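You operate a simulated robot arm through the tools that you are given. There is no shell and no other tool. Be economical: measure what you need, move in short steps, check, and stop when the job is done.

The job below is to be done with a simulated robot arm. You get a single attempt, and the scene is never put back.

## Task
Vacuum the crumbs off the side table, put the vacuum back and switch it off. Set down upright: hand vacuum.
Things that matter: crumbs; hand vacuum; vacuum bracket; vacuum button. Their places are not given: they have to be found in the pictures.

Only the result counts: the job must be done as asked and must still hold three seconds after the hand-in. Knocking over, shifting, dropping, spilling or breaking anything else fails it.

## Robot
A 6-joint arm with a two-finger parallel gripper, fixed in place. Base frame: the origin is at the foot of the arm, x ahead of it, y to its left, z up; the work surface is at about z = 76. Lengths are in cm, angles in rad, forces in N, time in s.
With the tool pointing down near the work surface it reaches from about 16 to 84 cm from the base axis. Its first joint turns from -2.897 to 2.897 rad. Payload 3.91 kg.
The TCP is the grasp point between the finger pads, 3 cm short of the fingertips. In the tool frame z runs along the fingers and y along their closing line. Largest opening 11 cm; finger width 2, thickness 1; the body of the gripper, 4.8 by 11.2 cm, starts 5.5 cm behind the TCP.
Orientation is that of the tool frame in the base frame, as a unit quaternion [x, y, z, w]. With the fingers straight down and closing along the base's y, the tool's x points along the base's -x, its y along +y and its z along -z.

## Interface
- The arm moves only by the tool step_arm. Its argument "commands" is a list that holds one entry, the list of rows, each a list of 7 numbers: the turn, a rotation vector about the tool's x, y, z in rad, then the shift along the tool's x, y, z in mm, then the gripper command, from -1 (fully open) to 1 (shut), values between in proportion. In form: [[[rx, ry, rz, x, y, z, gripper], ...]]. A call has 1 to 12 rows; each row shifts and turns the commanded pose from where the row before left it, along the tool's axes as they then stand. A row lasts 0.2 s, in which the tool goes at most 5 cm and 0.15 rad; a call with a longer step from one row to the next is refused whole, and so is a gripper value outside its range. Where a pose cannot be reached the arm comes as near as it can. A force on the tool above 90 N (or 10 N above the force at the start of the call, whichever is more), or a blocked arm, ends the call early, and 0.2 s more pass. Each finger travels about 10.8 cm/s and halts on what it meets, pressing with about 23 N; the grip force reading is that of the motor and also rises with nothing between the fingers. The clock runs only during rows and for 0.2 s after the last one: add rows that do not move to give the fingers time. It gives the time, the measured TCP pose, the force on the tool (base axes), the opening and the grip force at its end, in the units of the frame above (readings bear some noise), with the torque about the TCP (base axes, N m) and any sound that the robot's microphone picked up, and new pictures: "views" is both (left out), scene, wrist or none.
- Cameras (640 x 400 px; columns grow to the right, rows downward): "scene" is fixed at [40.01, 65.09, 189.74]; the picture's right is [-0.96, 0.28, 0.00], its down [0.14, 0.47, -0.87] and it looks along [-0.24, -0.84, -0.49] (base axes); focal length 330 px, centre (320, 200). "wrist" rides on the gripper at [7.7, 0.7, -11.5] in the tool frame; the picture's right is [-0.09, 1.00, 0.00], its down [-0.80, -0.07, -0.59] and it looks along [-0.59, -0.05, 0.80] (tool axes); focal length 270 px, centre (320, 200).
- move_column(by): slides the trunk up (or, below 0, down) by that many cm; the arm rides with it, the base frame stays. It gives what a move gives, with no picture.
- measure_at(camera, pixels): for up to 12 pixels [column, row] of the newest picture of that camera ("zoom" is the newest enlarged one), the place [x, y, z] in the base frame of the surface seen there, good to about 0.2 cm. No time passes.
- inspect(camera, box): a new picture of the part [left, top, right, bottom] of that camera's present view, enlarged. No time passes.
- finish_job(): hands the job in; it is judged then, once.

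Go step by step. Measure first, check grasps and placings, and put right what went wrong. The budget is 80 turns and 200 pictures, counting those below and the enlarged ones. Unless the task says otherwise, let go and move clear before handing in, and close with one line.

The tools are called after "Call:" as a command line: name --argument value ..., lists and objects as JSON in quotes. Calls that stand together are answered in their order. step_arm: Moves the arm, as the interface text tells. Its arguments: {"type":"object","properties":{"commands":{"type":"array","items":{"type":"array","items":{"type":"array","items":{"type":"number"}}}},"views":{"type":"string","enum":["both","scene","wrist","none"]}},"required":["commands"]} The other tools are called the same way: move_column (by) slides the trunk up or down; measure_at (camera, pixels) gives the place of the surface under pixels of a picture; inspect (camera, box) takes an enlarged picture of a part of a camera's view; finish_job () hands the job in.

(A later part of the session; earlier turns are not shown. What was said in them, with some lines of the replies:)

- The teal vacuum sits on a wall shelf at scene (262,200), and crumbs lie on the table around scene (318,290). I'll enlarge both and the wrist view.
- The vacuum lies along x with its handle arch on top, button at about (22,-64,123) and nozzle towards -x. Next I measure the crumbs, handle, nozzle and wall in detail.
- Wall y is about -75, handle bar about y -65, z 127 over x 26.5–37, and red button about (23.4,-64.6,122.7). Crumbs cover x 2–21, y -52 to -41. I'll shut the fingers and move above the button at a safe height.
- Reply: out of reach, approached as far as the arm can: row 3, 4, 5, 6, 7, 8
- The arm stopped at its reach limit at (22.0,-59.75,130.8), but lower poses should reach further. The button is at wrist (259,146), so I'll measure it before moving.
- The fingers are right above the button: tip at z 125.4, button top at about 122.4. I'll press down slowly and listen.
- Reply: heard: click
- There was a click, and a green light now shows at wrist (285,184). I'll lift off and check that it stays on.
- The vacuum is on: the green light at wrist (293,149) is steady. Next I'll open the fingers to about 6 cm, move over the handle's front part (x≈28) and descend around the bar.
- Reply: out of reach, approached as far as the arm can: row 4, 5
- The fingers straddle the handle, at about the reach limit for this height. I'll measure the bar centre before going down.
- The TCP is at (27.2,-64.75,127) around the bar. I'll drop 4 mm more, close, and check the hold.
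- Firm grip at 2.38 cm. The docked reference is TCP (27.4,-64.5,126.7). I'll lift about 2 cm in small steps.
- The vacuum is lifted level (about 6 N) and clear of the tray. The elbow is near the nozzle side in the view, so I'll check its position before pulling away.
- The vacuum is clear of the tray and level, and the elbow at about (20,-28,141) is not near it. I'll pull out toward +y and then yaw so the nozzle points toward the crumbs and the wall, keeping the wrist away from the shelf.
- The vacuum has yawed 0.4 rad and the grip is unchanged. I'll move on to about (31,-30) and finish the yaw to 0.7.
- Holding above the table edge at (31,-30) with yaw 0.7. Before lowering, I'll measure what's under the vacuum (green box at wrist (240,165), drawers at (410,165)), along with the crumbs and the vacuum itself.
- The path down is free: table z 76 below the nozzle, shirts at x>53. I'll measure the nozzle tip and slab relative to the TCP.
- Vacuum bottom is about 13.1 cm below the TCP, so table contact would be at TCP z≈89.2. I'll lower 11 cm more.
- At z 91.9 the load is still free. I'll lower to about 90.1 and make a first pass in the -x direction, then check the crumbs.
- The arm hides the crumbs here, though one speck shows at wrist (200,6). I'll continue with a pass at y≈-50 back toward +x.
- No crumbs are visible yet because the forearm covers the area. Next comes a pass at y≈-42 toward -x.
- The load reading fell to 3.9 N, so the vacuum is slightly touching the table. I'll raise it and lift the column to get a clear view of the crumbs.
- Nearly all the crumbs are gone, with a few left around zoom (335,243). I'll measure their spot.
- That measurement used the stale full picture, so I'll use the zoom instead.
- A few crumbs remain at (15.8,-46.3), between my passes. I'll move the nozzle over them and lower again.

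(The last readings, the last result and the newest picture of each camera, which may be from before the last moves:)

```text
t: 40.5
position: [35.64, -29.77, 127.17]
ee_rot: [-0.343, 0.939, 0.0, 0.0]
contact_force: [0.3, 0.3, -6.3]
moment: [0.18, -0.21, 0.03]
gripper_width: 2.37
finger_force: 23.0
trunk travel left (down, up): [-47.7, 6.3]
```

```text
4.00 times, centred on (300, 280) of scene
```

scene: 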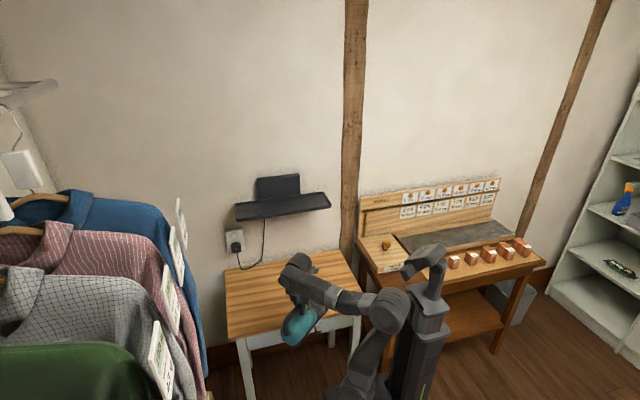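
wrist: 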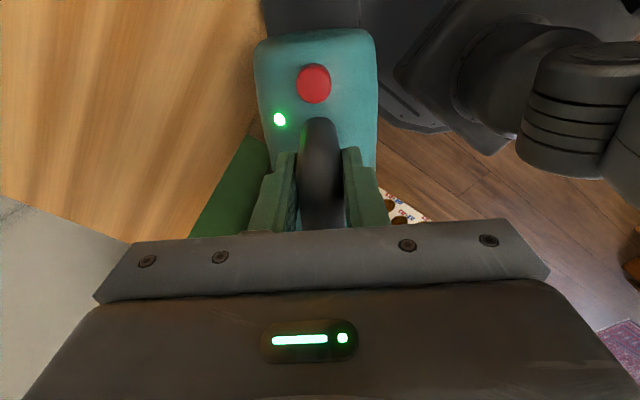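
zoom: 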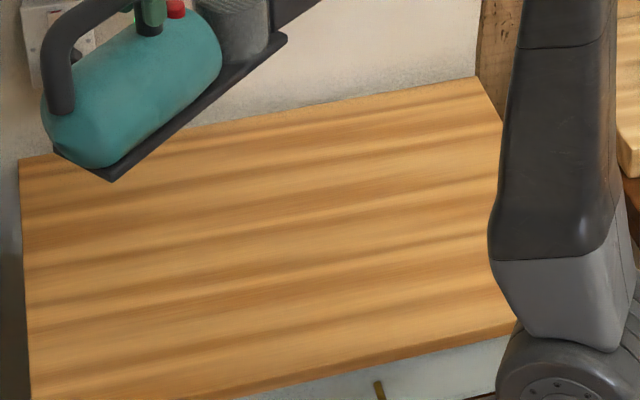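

The table is clean. I'll raise the column, undo the yaw and move back toward the shelf.

Call:
move_column --by 6

Call:
step_arm --commands '[[[0, 0, 0.1, 0, 0, 0, 1], [0, 0, 0.1, 0, 0, 0, 1], [0, 0, 0.1, 0, 0, 0, 1], [0, 0, 0.1, 0, 0, 0, 1], [0, 0, 0.1, 0, 0, 0, 1], [0, 0, 0.1, 0, 0, 0, 1], [0, 0, 0.1, 0, 0, 0, 1], [0, 0, 0, 20, -37, 0, 1], [0, 0, 0, 20, -37, 0, 1], [0, 0, 0, 20, -37, 0, 1], [0, 0, 0, 21, -37, 0, 1], [0, 0, 0, 0, 0, 0, 1]]]'

Call:
inspect --camera "scene" --box '[200, 140, 360, 240]'

```text
t: 41.5
position: [35.59, -29.78, 133.23]
ee_rot: [-0.343, 0.939, 0.0, 0.001]
contact_force: [0.3, -0.1, -6.8]
moment: [0.2, -0.22, 0.04]
gripper_width: 2.41
finger_force: 22.9
trunk travel left (down, up): [-53.7, 0.3]
```

```text
t: 44.1
position: [27.26, -44.42, 133.15]
ee_rot: [0.0, 1.0, 0.0, -0.001]
contact_force: [-0.6, 0.7, -6.1]
moment: [0.0, -0.26, -0.04]
gripper_width: 2.39
finger_force: 23.0
trunk travel left (down, up): [-53.7, 0.3]
```

scene: 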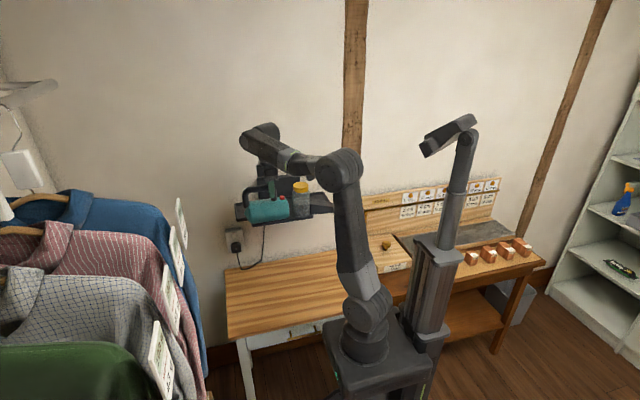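
wrist: 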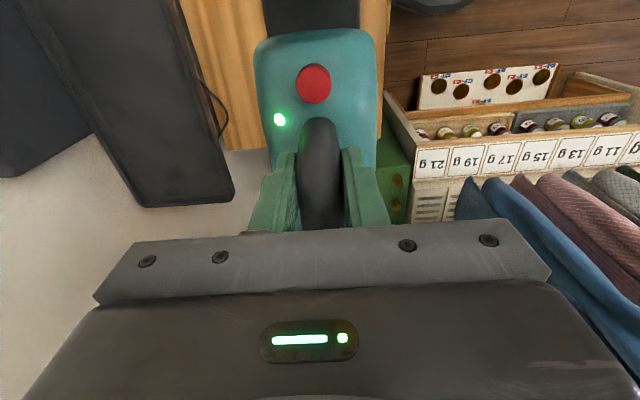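

```text
4.00 times, centred on (280, 190) of scene
```

zoom: 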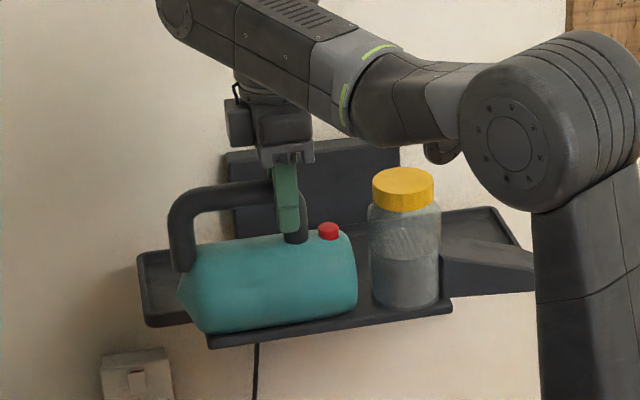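

The yaw is back to zero and the vacuum is level. I'll retrace my exit path over the tray.

Call:
step_arm --commands '[[[0, 0, 0, 0, -40, 2, 1], [0, 0, 0, 0, -40, 4, 1], [0, 0, 0, 0, -40, 7, 1], [0, 0, 0, -1, -40, 11, 1], [0, 0, 0, 0, -20, 10, 1], [0, 0, 0, 0, -20, 10, 1], [0, 0, 0, 0, 0, 0, 1]]]'

Call:
inspect --camera "scene" --box '[220, 160, 350, 241]'

```text
t: 45.7
position: [27.68, -64.68, 128.54]
ee_rot: [0.001, 1.0, 0.0, 0.0]
contact_force: [1.0, 1.0, -6.9]
moment: [0.0, -0.28, -0.02]
gripper_width: 2.39
finger_force: 23.3
trunk travel left (down, up): [-53.7, 0.3]
```

scene: 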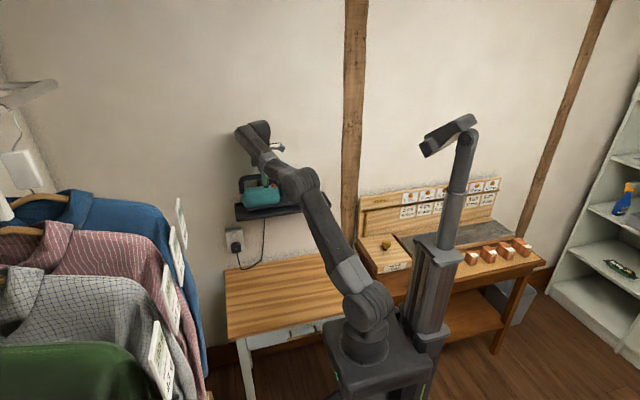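
wrist: 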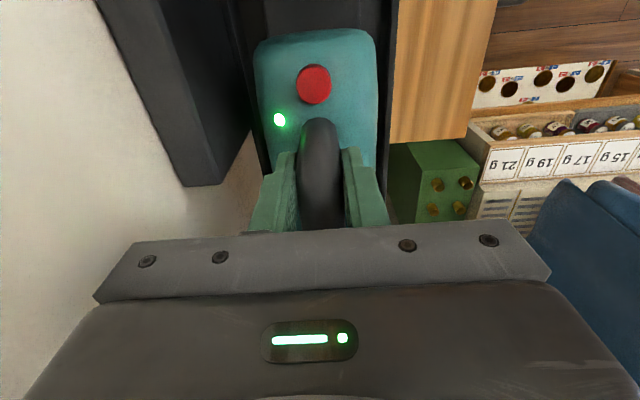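

```text
4.92 times, centred on (285, 200) of scene
```

zoom: 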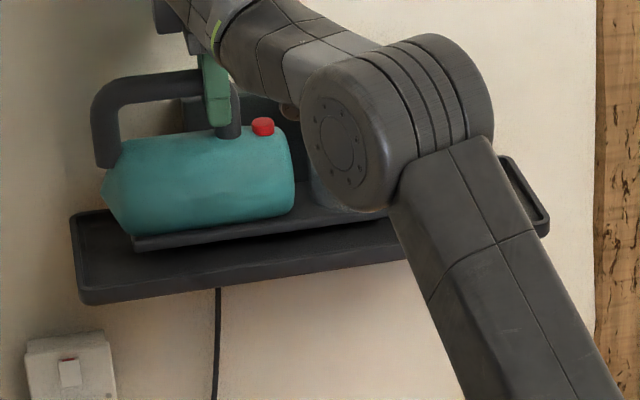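

It's almost exactly at the pose I lifted it to. I'll correct by about 2 mm and lower gently until the load comes off.

Call:
step_arm --commands '[[[0, 0, 0, 2, 2, 6, 1], [0, 0, 0, 0, 0, 6, 1], [0, 0, 0, 0, 0, 4, 1], [0, 0, 0, 0, 0, 2, 1], [0, 0, 0, 0, 0, 0, 1]]]' --views "wrist"

Call:
inspect --camera "scene" --box '[220, 160, 350, 241]'

```text
t: 46.9
position: [27.42, -64.46, 126.86]
ee_rot: [0.0, 1.0, 0.001, 0.0]
contact_force: [0.1, -1.4, -6.6]
moment: [-0.01, -0.29, 0.02]
gripper_width: 2.4
finger_force: 23.5
trunk travel left (down, up): [-53.7, 0.3]
```

wrist: 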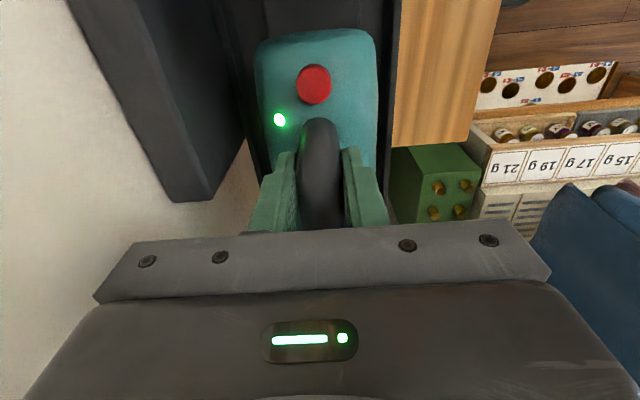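

```text
4.92 times, centred on (285, 200) of scene
```

zoom: 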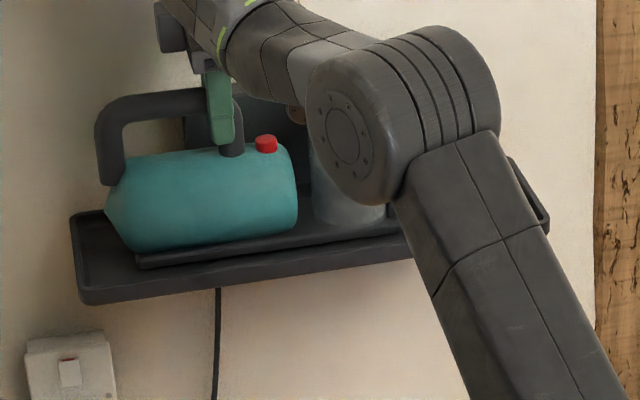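

Still carrying 6.6 N, so it's just above the tray. I'll go down in 1 mm steps.

Call:
step_arm --commands '[[[0, 0, 0, 0, 0, 1, 1], [0, 0, 0, 0, 0, 1, 1], [0, 0, 0, 0, 0, 1, 1], [0, 0, 0, 0, 0, 0, 1]]]' --views "none"

```text
t: 47.9
position: [27.45, -64.49, 126.57]
ee_rot: [0.0, 1.0, 0.0, 0.0]
contact_force: [-0.1, 0.2, -6.3]
moment: [-0.01, -0.28, -0.01]
gripper_width: 2.41
finger_force: 23.3
trunk travel left (down, up): [-53.7, 0.3]
```

Call:
step_arm --commands '[[[0, 0, 0, 0, 0, 1, 1], [0, 0, 0, 0, 0, 1, 1], [0, 0, 0, 0, 0, 0, 1]]]' --views "none"

```text
t: 48.7
position: [27.54, -64.37, 126.53]
ee_rot: [0.0, 1.0, -0.002, 0.0]
contact_force: [2.6, 0.6, 2.8]
moment: [0.04, 0.71, 0.03]
gripper_width: 2.4
finger_force: 23.5
trunk travel left (down, up): [-53.7, 0.3]
```

The tray now takes the load (reading +2.8 N). I'll open the fingers partway and look.

Call:
step_arm --commands '[[[0, 0, 0, 0, 0, 0, 0.3], [0, 0, 0, 0, 0, 0, -0.1], [0, 0, 0, 0, 0, 0, -0.1], [0, 0, 0, 0, 0, 0, -0.1]]]'

Call:
inspect --camera "scene" --box '[220, 160, 350, 241]'

```text
t: 49.7
position: [27.35, -64.35, 126.49]
ee_rot: [0.0, 1.0, 0.0, 0.0]
contact_force: [0.3, 0.2, -0.3]
moment: [-0.02, -0.03, -0.02]
gripper_width: 6.05
finger_force: 0.0
trunk travel left (down, up): [-53.7, 0.3]
```

scene: 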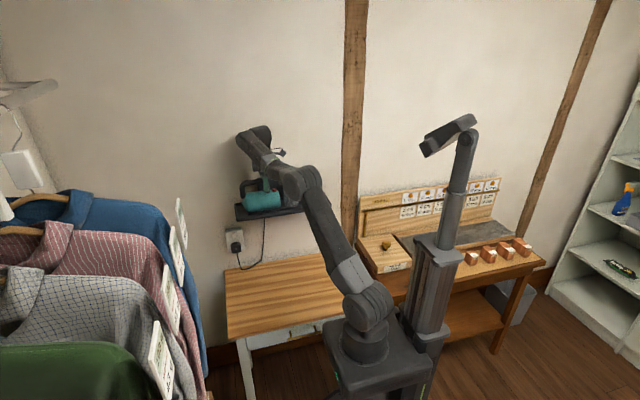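
wrist: 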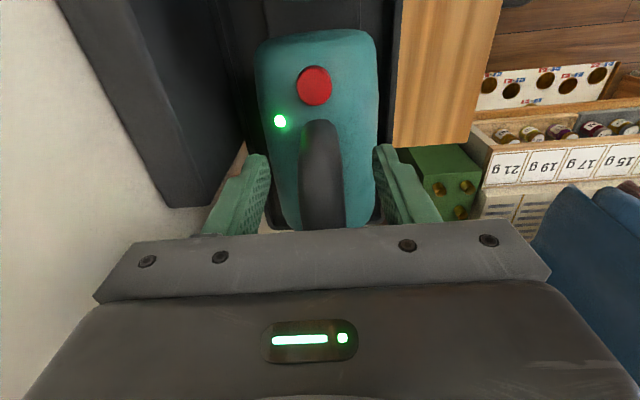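

```text
4.92 times, centred on (285, 200) of scene
```

zoom: 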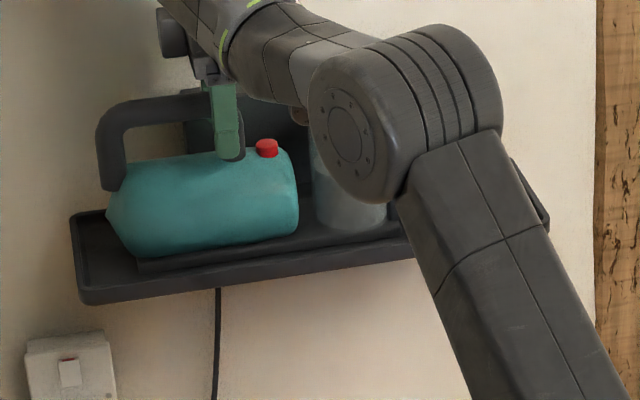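

The vacuum is seated as it was originally and free of the fingers. I'll rise clear of the handle, shift over the button and close.

Call:
step_arm --commands '[[[0, 0, 0, 0, 2, -20, -0.1], [0, 0, 0, 0, 2, -18, -0.1], [0, 0, 0, 8, 2, -9, -0.1], [0, 0, 0, 18, -2, -3, -0.1], [0, 0, 0, 18, -5, 0, -0.1], [0, 0, 0, 0, 0, 0, 1], [0, 0, 0, 0, 0, 0, 1], [0, 0, 0, 0, 0, 0, 1]]]' --views "wrist"

Call:
measure_at --camera "wrist" --pixels '[[317, 127], [310, 127], [325, 127], [317, 118], [317, 135], [293, 149]]'

```text
t: 51.5
position: [22.8, -64.65, 131.55]
ee_rot: [0.001, 1.0, 0.001, 0.0]
contact_force: [-0.3, -0.5, 0.2]
moment: [0.01, -0.01, 0.01]
gripper_width: 0.0
finger_force: 22.5
trunk travel left (down, up): [-53.7, 0.3]
```

wrist: 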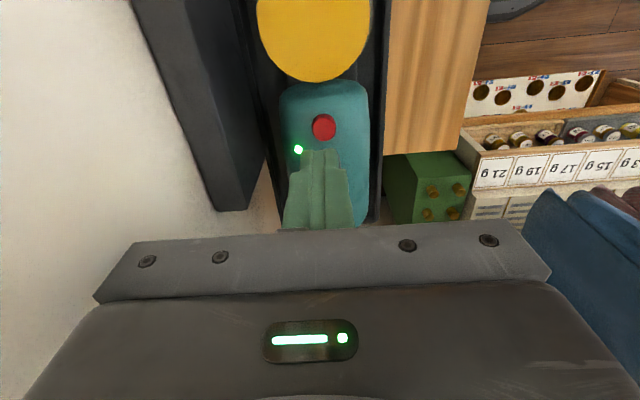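

```text
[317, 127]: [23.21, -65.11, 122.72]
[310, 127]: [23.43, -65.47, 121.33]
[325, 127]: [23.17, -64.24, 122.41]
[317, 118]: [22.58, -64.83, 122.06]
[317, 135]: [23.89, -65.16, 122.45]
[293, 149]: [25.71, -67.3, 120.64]
```

The button is centred at about (23.2,-64.5,122.4). I'll press it the same way as before, down to TCP z≈125.25, until it clicks.

Call:
step_arm --commands '[[[0, 0, 0, -3, 1, 25, 1], [0, 0, 0, 0, 0, 25, 1], [0, 0, 0, 0, 0, 7, 1], [0, 0, 0, 0, 0, 3, 1], [0, 0, 0, 0, 0, 3, 1], [0, 0, 0, 0, 0, 0, 1]]]' --views "wrist"

```text
t: 52.9
position: [23.01, -64.31, 125.12]
ee_rot: [0.0, 1.0, -0.001, -0.001]
contact_force: [0.2, -1.3, 2.6]
moment: [-0.06, 0.03, -0.01]
gripper_width: 0.0
finger_force: 22.9
trunk travel left (down, up): [-53.7, 0.3]
heard: click, click
```

wrist: 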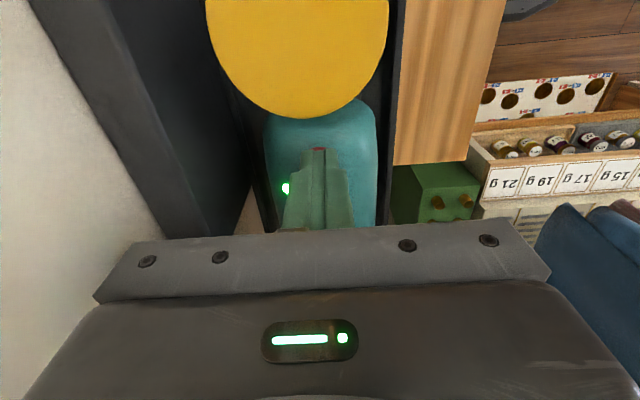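

It clicked twice, and the light at wrist (285,188) is still green, so it toggled off and back on. I'll lift off and press again in one smooth stroke.

Call:
step_arm --commands '[[[0, 0, 0, 0, 0, -25, 1], [0, 0, 0, 0, 0, 0, 1]]]' --views "wrist"

Call:
step_arm --commands '[[[0, 0, 0, 0, 0, 20, 1], [0, 0, 0, 0, 0, 4.5, 1]]]' --views "wrist"

```text
t: 53.5
position: [23.08, -64.48, 127.69]
ee_rot: [-0.001, 1.0, 0.0, -0.001]
contact_force: [-0.1, 0.9, -0.5]
moment: [0.01, 0.03, 0.01]
gripper_width: 0.0
finger_force: 23.1
trunk travel left (down, up): [-53.7, 0.3]
```

wrist: 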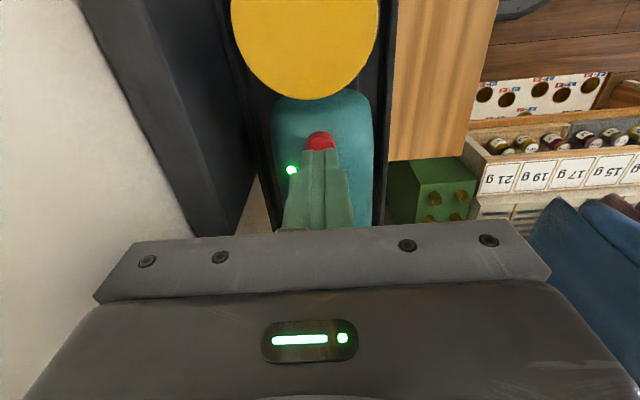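

```text
t: 54.1
position: [23.29, -64.36, 125.32]
ee_rot: [0.0, 1.0, 0.0, -0.001]
contact_force: [0.4, -0.6, 2.2]
moment: [-0.02, 0.0, 0.02]
gripper_width: 0.0
finger_force: 23.1
trunk travel left (down, up): [-53.7, 0.3]
heard: click
```

wrist: 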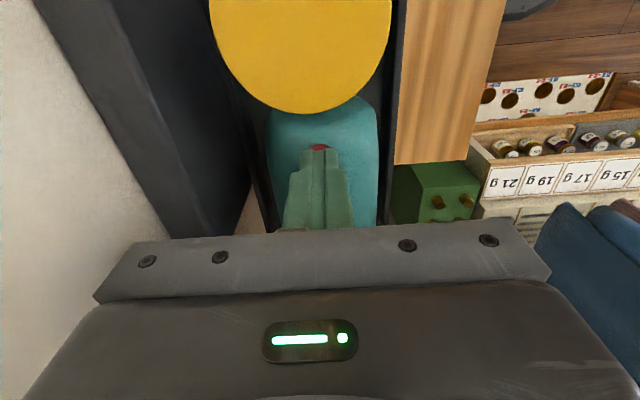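

One click, and the green light is out. I'll lift away quickly, back off and confirm.

Call:
step_arm --commands '[[[0, 0, 0, 0, 0, -35, 1], [0, 0, 0, 0, 0, -30, 1], [0, 0, 0, 0, 40, 0, 1], [0, 0, 0, 0, 45, -5, 1], [0, 0, 0, 0, 45, -5, 1], [0, 0, 0, 0, 45, -5, 1], [0, 0, 0, 0, 45, -5, 1], [0, 0, 0, 0, 0, 0, 1]]]'

Call:
inspect --camera "scene" --box '[220, 160, 350, 241]'

Call:
inspect --camera "wrist" --box '[0, 0, 340, 240]'

Call:
inspect --camera "scene" --box '[220, 240, 380, 340]'

```text
t: 55.9
position: [23.11, -42.35, 133.97]
ee_rot: [0.0, 1.0, 0.001, 0.0]
contact_force: [-0.4, -0.5, -0.1]
moment: [0.05, -0.02, 0.01]
gripper_width: 0.0
finger_force: 22.7
trunk travel left (down, up): [-53.7, 0.3]
```

scene: 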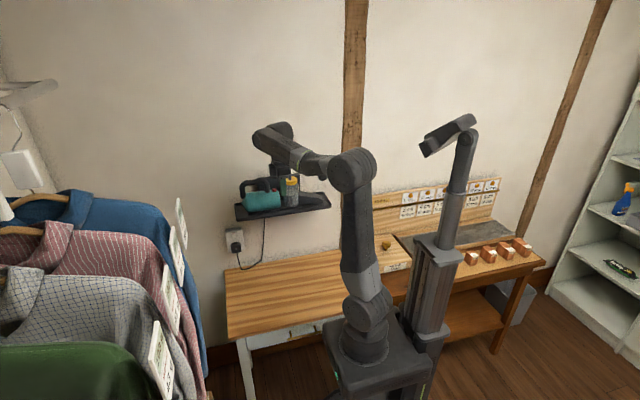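
wrist: 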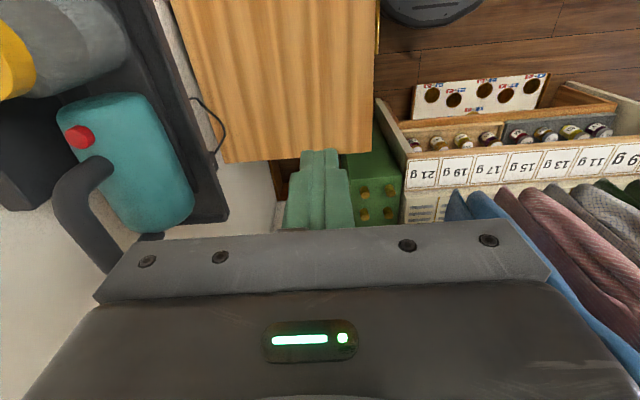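

```text
4.92 times, centred on (285, 200) of scene
```

zoom: 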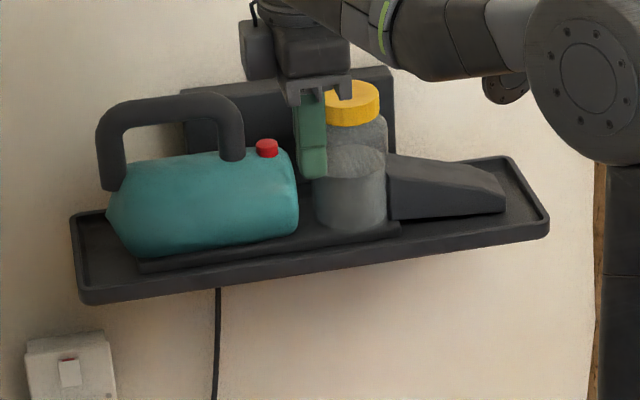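

```text
1.67 times, centred on (170, 120) of wrist
```

zoom: 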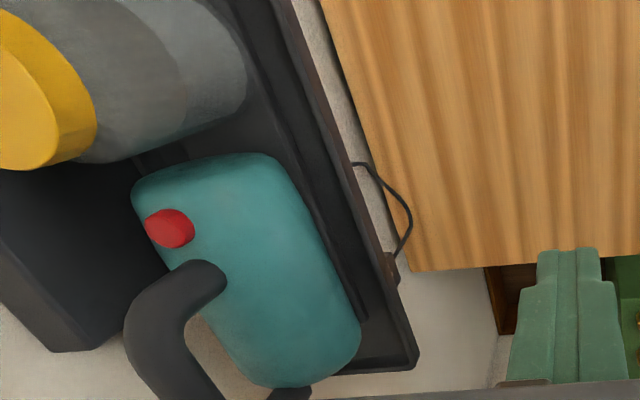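

```text
4.00 times, centred on (300, 290) of scene
```

zoom: 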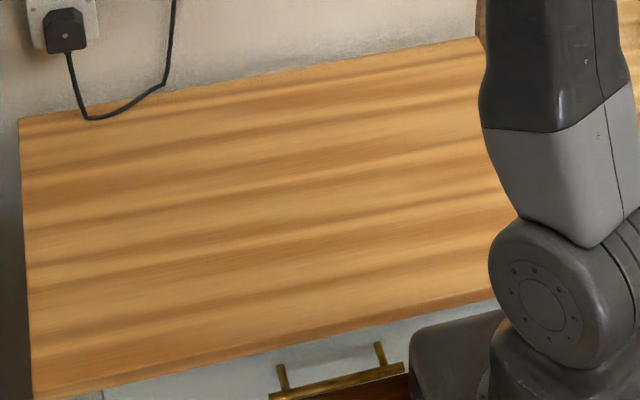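

The vacuum is upright in its bracket and the table is clean. The light's side of the body isn't visible from here, so I'll move back over it for a definite look.

Call:
step_arm --commands '[[[0, 0, 0, 0, -45, 0, 1], [0, 0, 0, 0, -45, 0, 1], [0, 0, 0, 0, -45, 0, 1], [0, 0, 0, 0, -45, 0, 1], [0, 0, 0, 0, 0, 0, 1]]]' --views "wrist"

```text
t: 57.1
position: [23.0, -60.23, 134.06]
ee_rot: [0.0, 1.0, 0.0, -0.001]
contact_force: [-0.1, -0.4, 0.2]
moment: [-0.03, 0.02, 0.01]
gripper_width: 0.0
finger_force: 22.8
trunk travel left (down, up): [-53.7, 0.3]
```

wrist: 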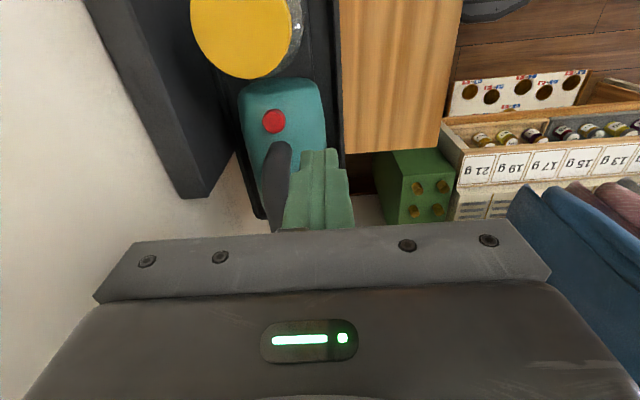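

Call:
inspect --camera "wrist" --box '[220, 70, 348, 150]'

```text
5.00 times, centred on (284, 110) of wrist
```

zoom: 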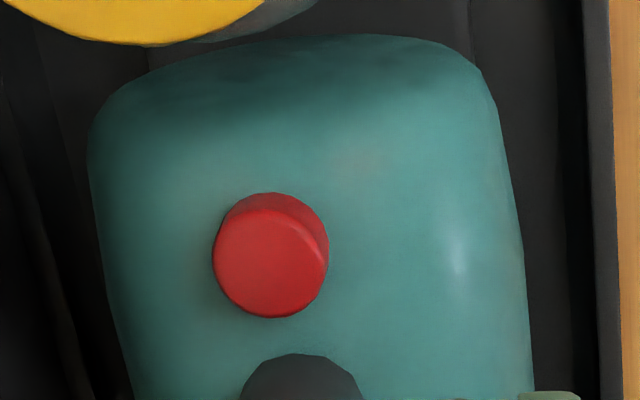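

No green light shows beside the button, so the vacuum is off. I'll back away and hand in.

Call:
step_arm --commands '[[[0, 0, 0, 0, 45, 0, 1], [0, 0, 0, 0, 45, 0, 1], [0, 0, 0, 0, 45, 0, 1], [0, 0, 0, 0, 45, 0, 1], [0, 0, 0, 0, 0, 0, 1]]]' --views "none"

Call:
finish_job

```text
t: 58.3
position: [23.32, -42.1, 133.56]
ee_rot: [0.0, 1.0, 0.0, 0.001]
contact_force: [0.2, -1.5, -0.4]
moment: [0.01, -0.01, -0.03]
gripper_width: 0.0
finger_force: 22.7
trunk travel left (down, up): [-53.7, 0.3]
```

```text
The job is handed in.
```

The side table is clear of crumbs, and the hand vacuum is upright in its bracket and switched off. The job is handed in.
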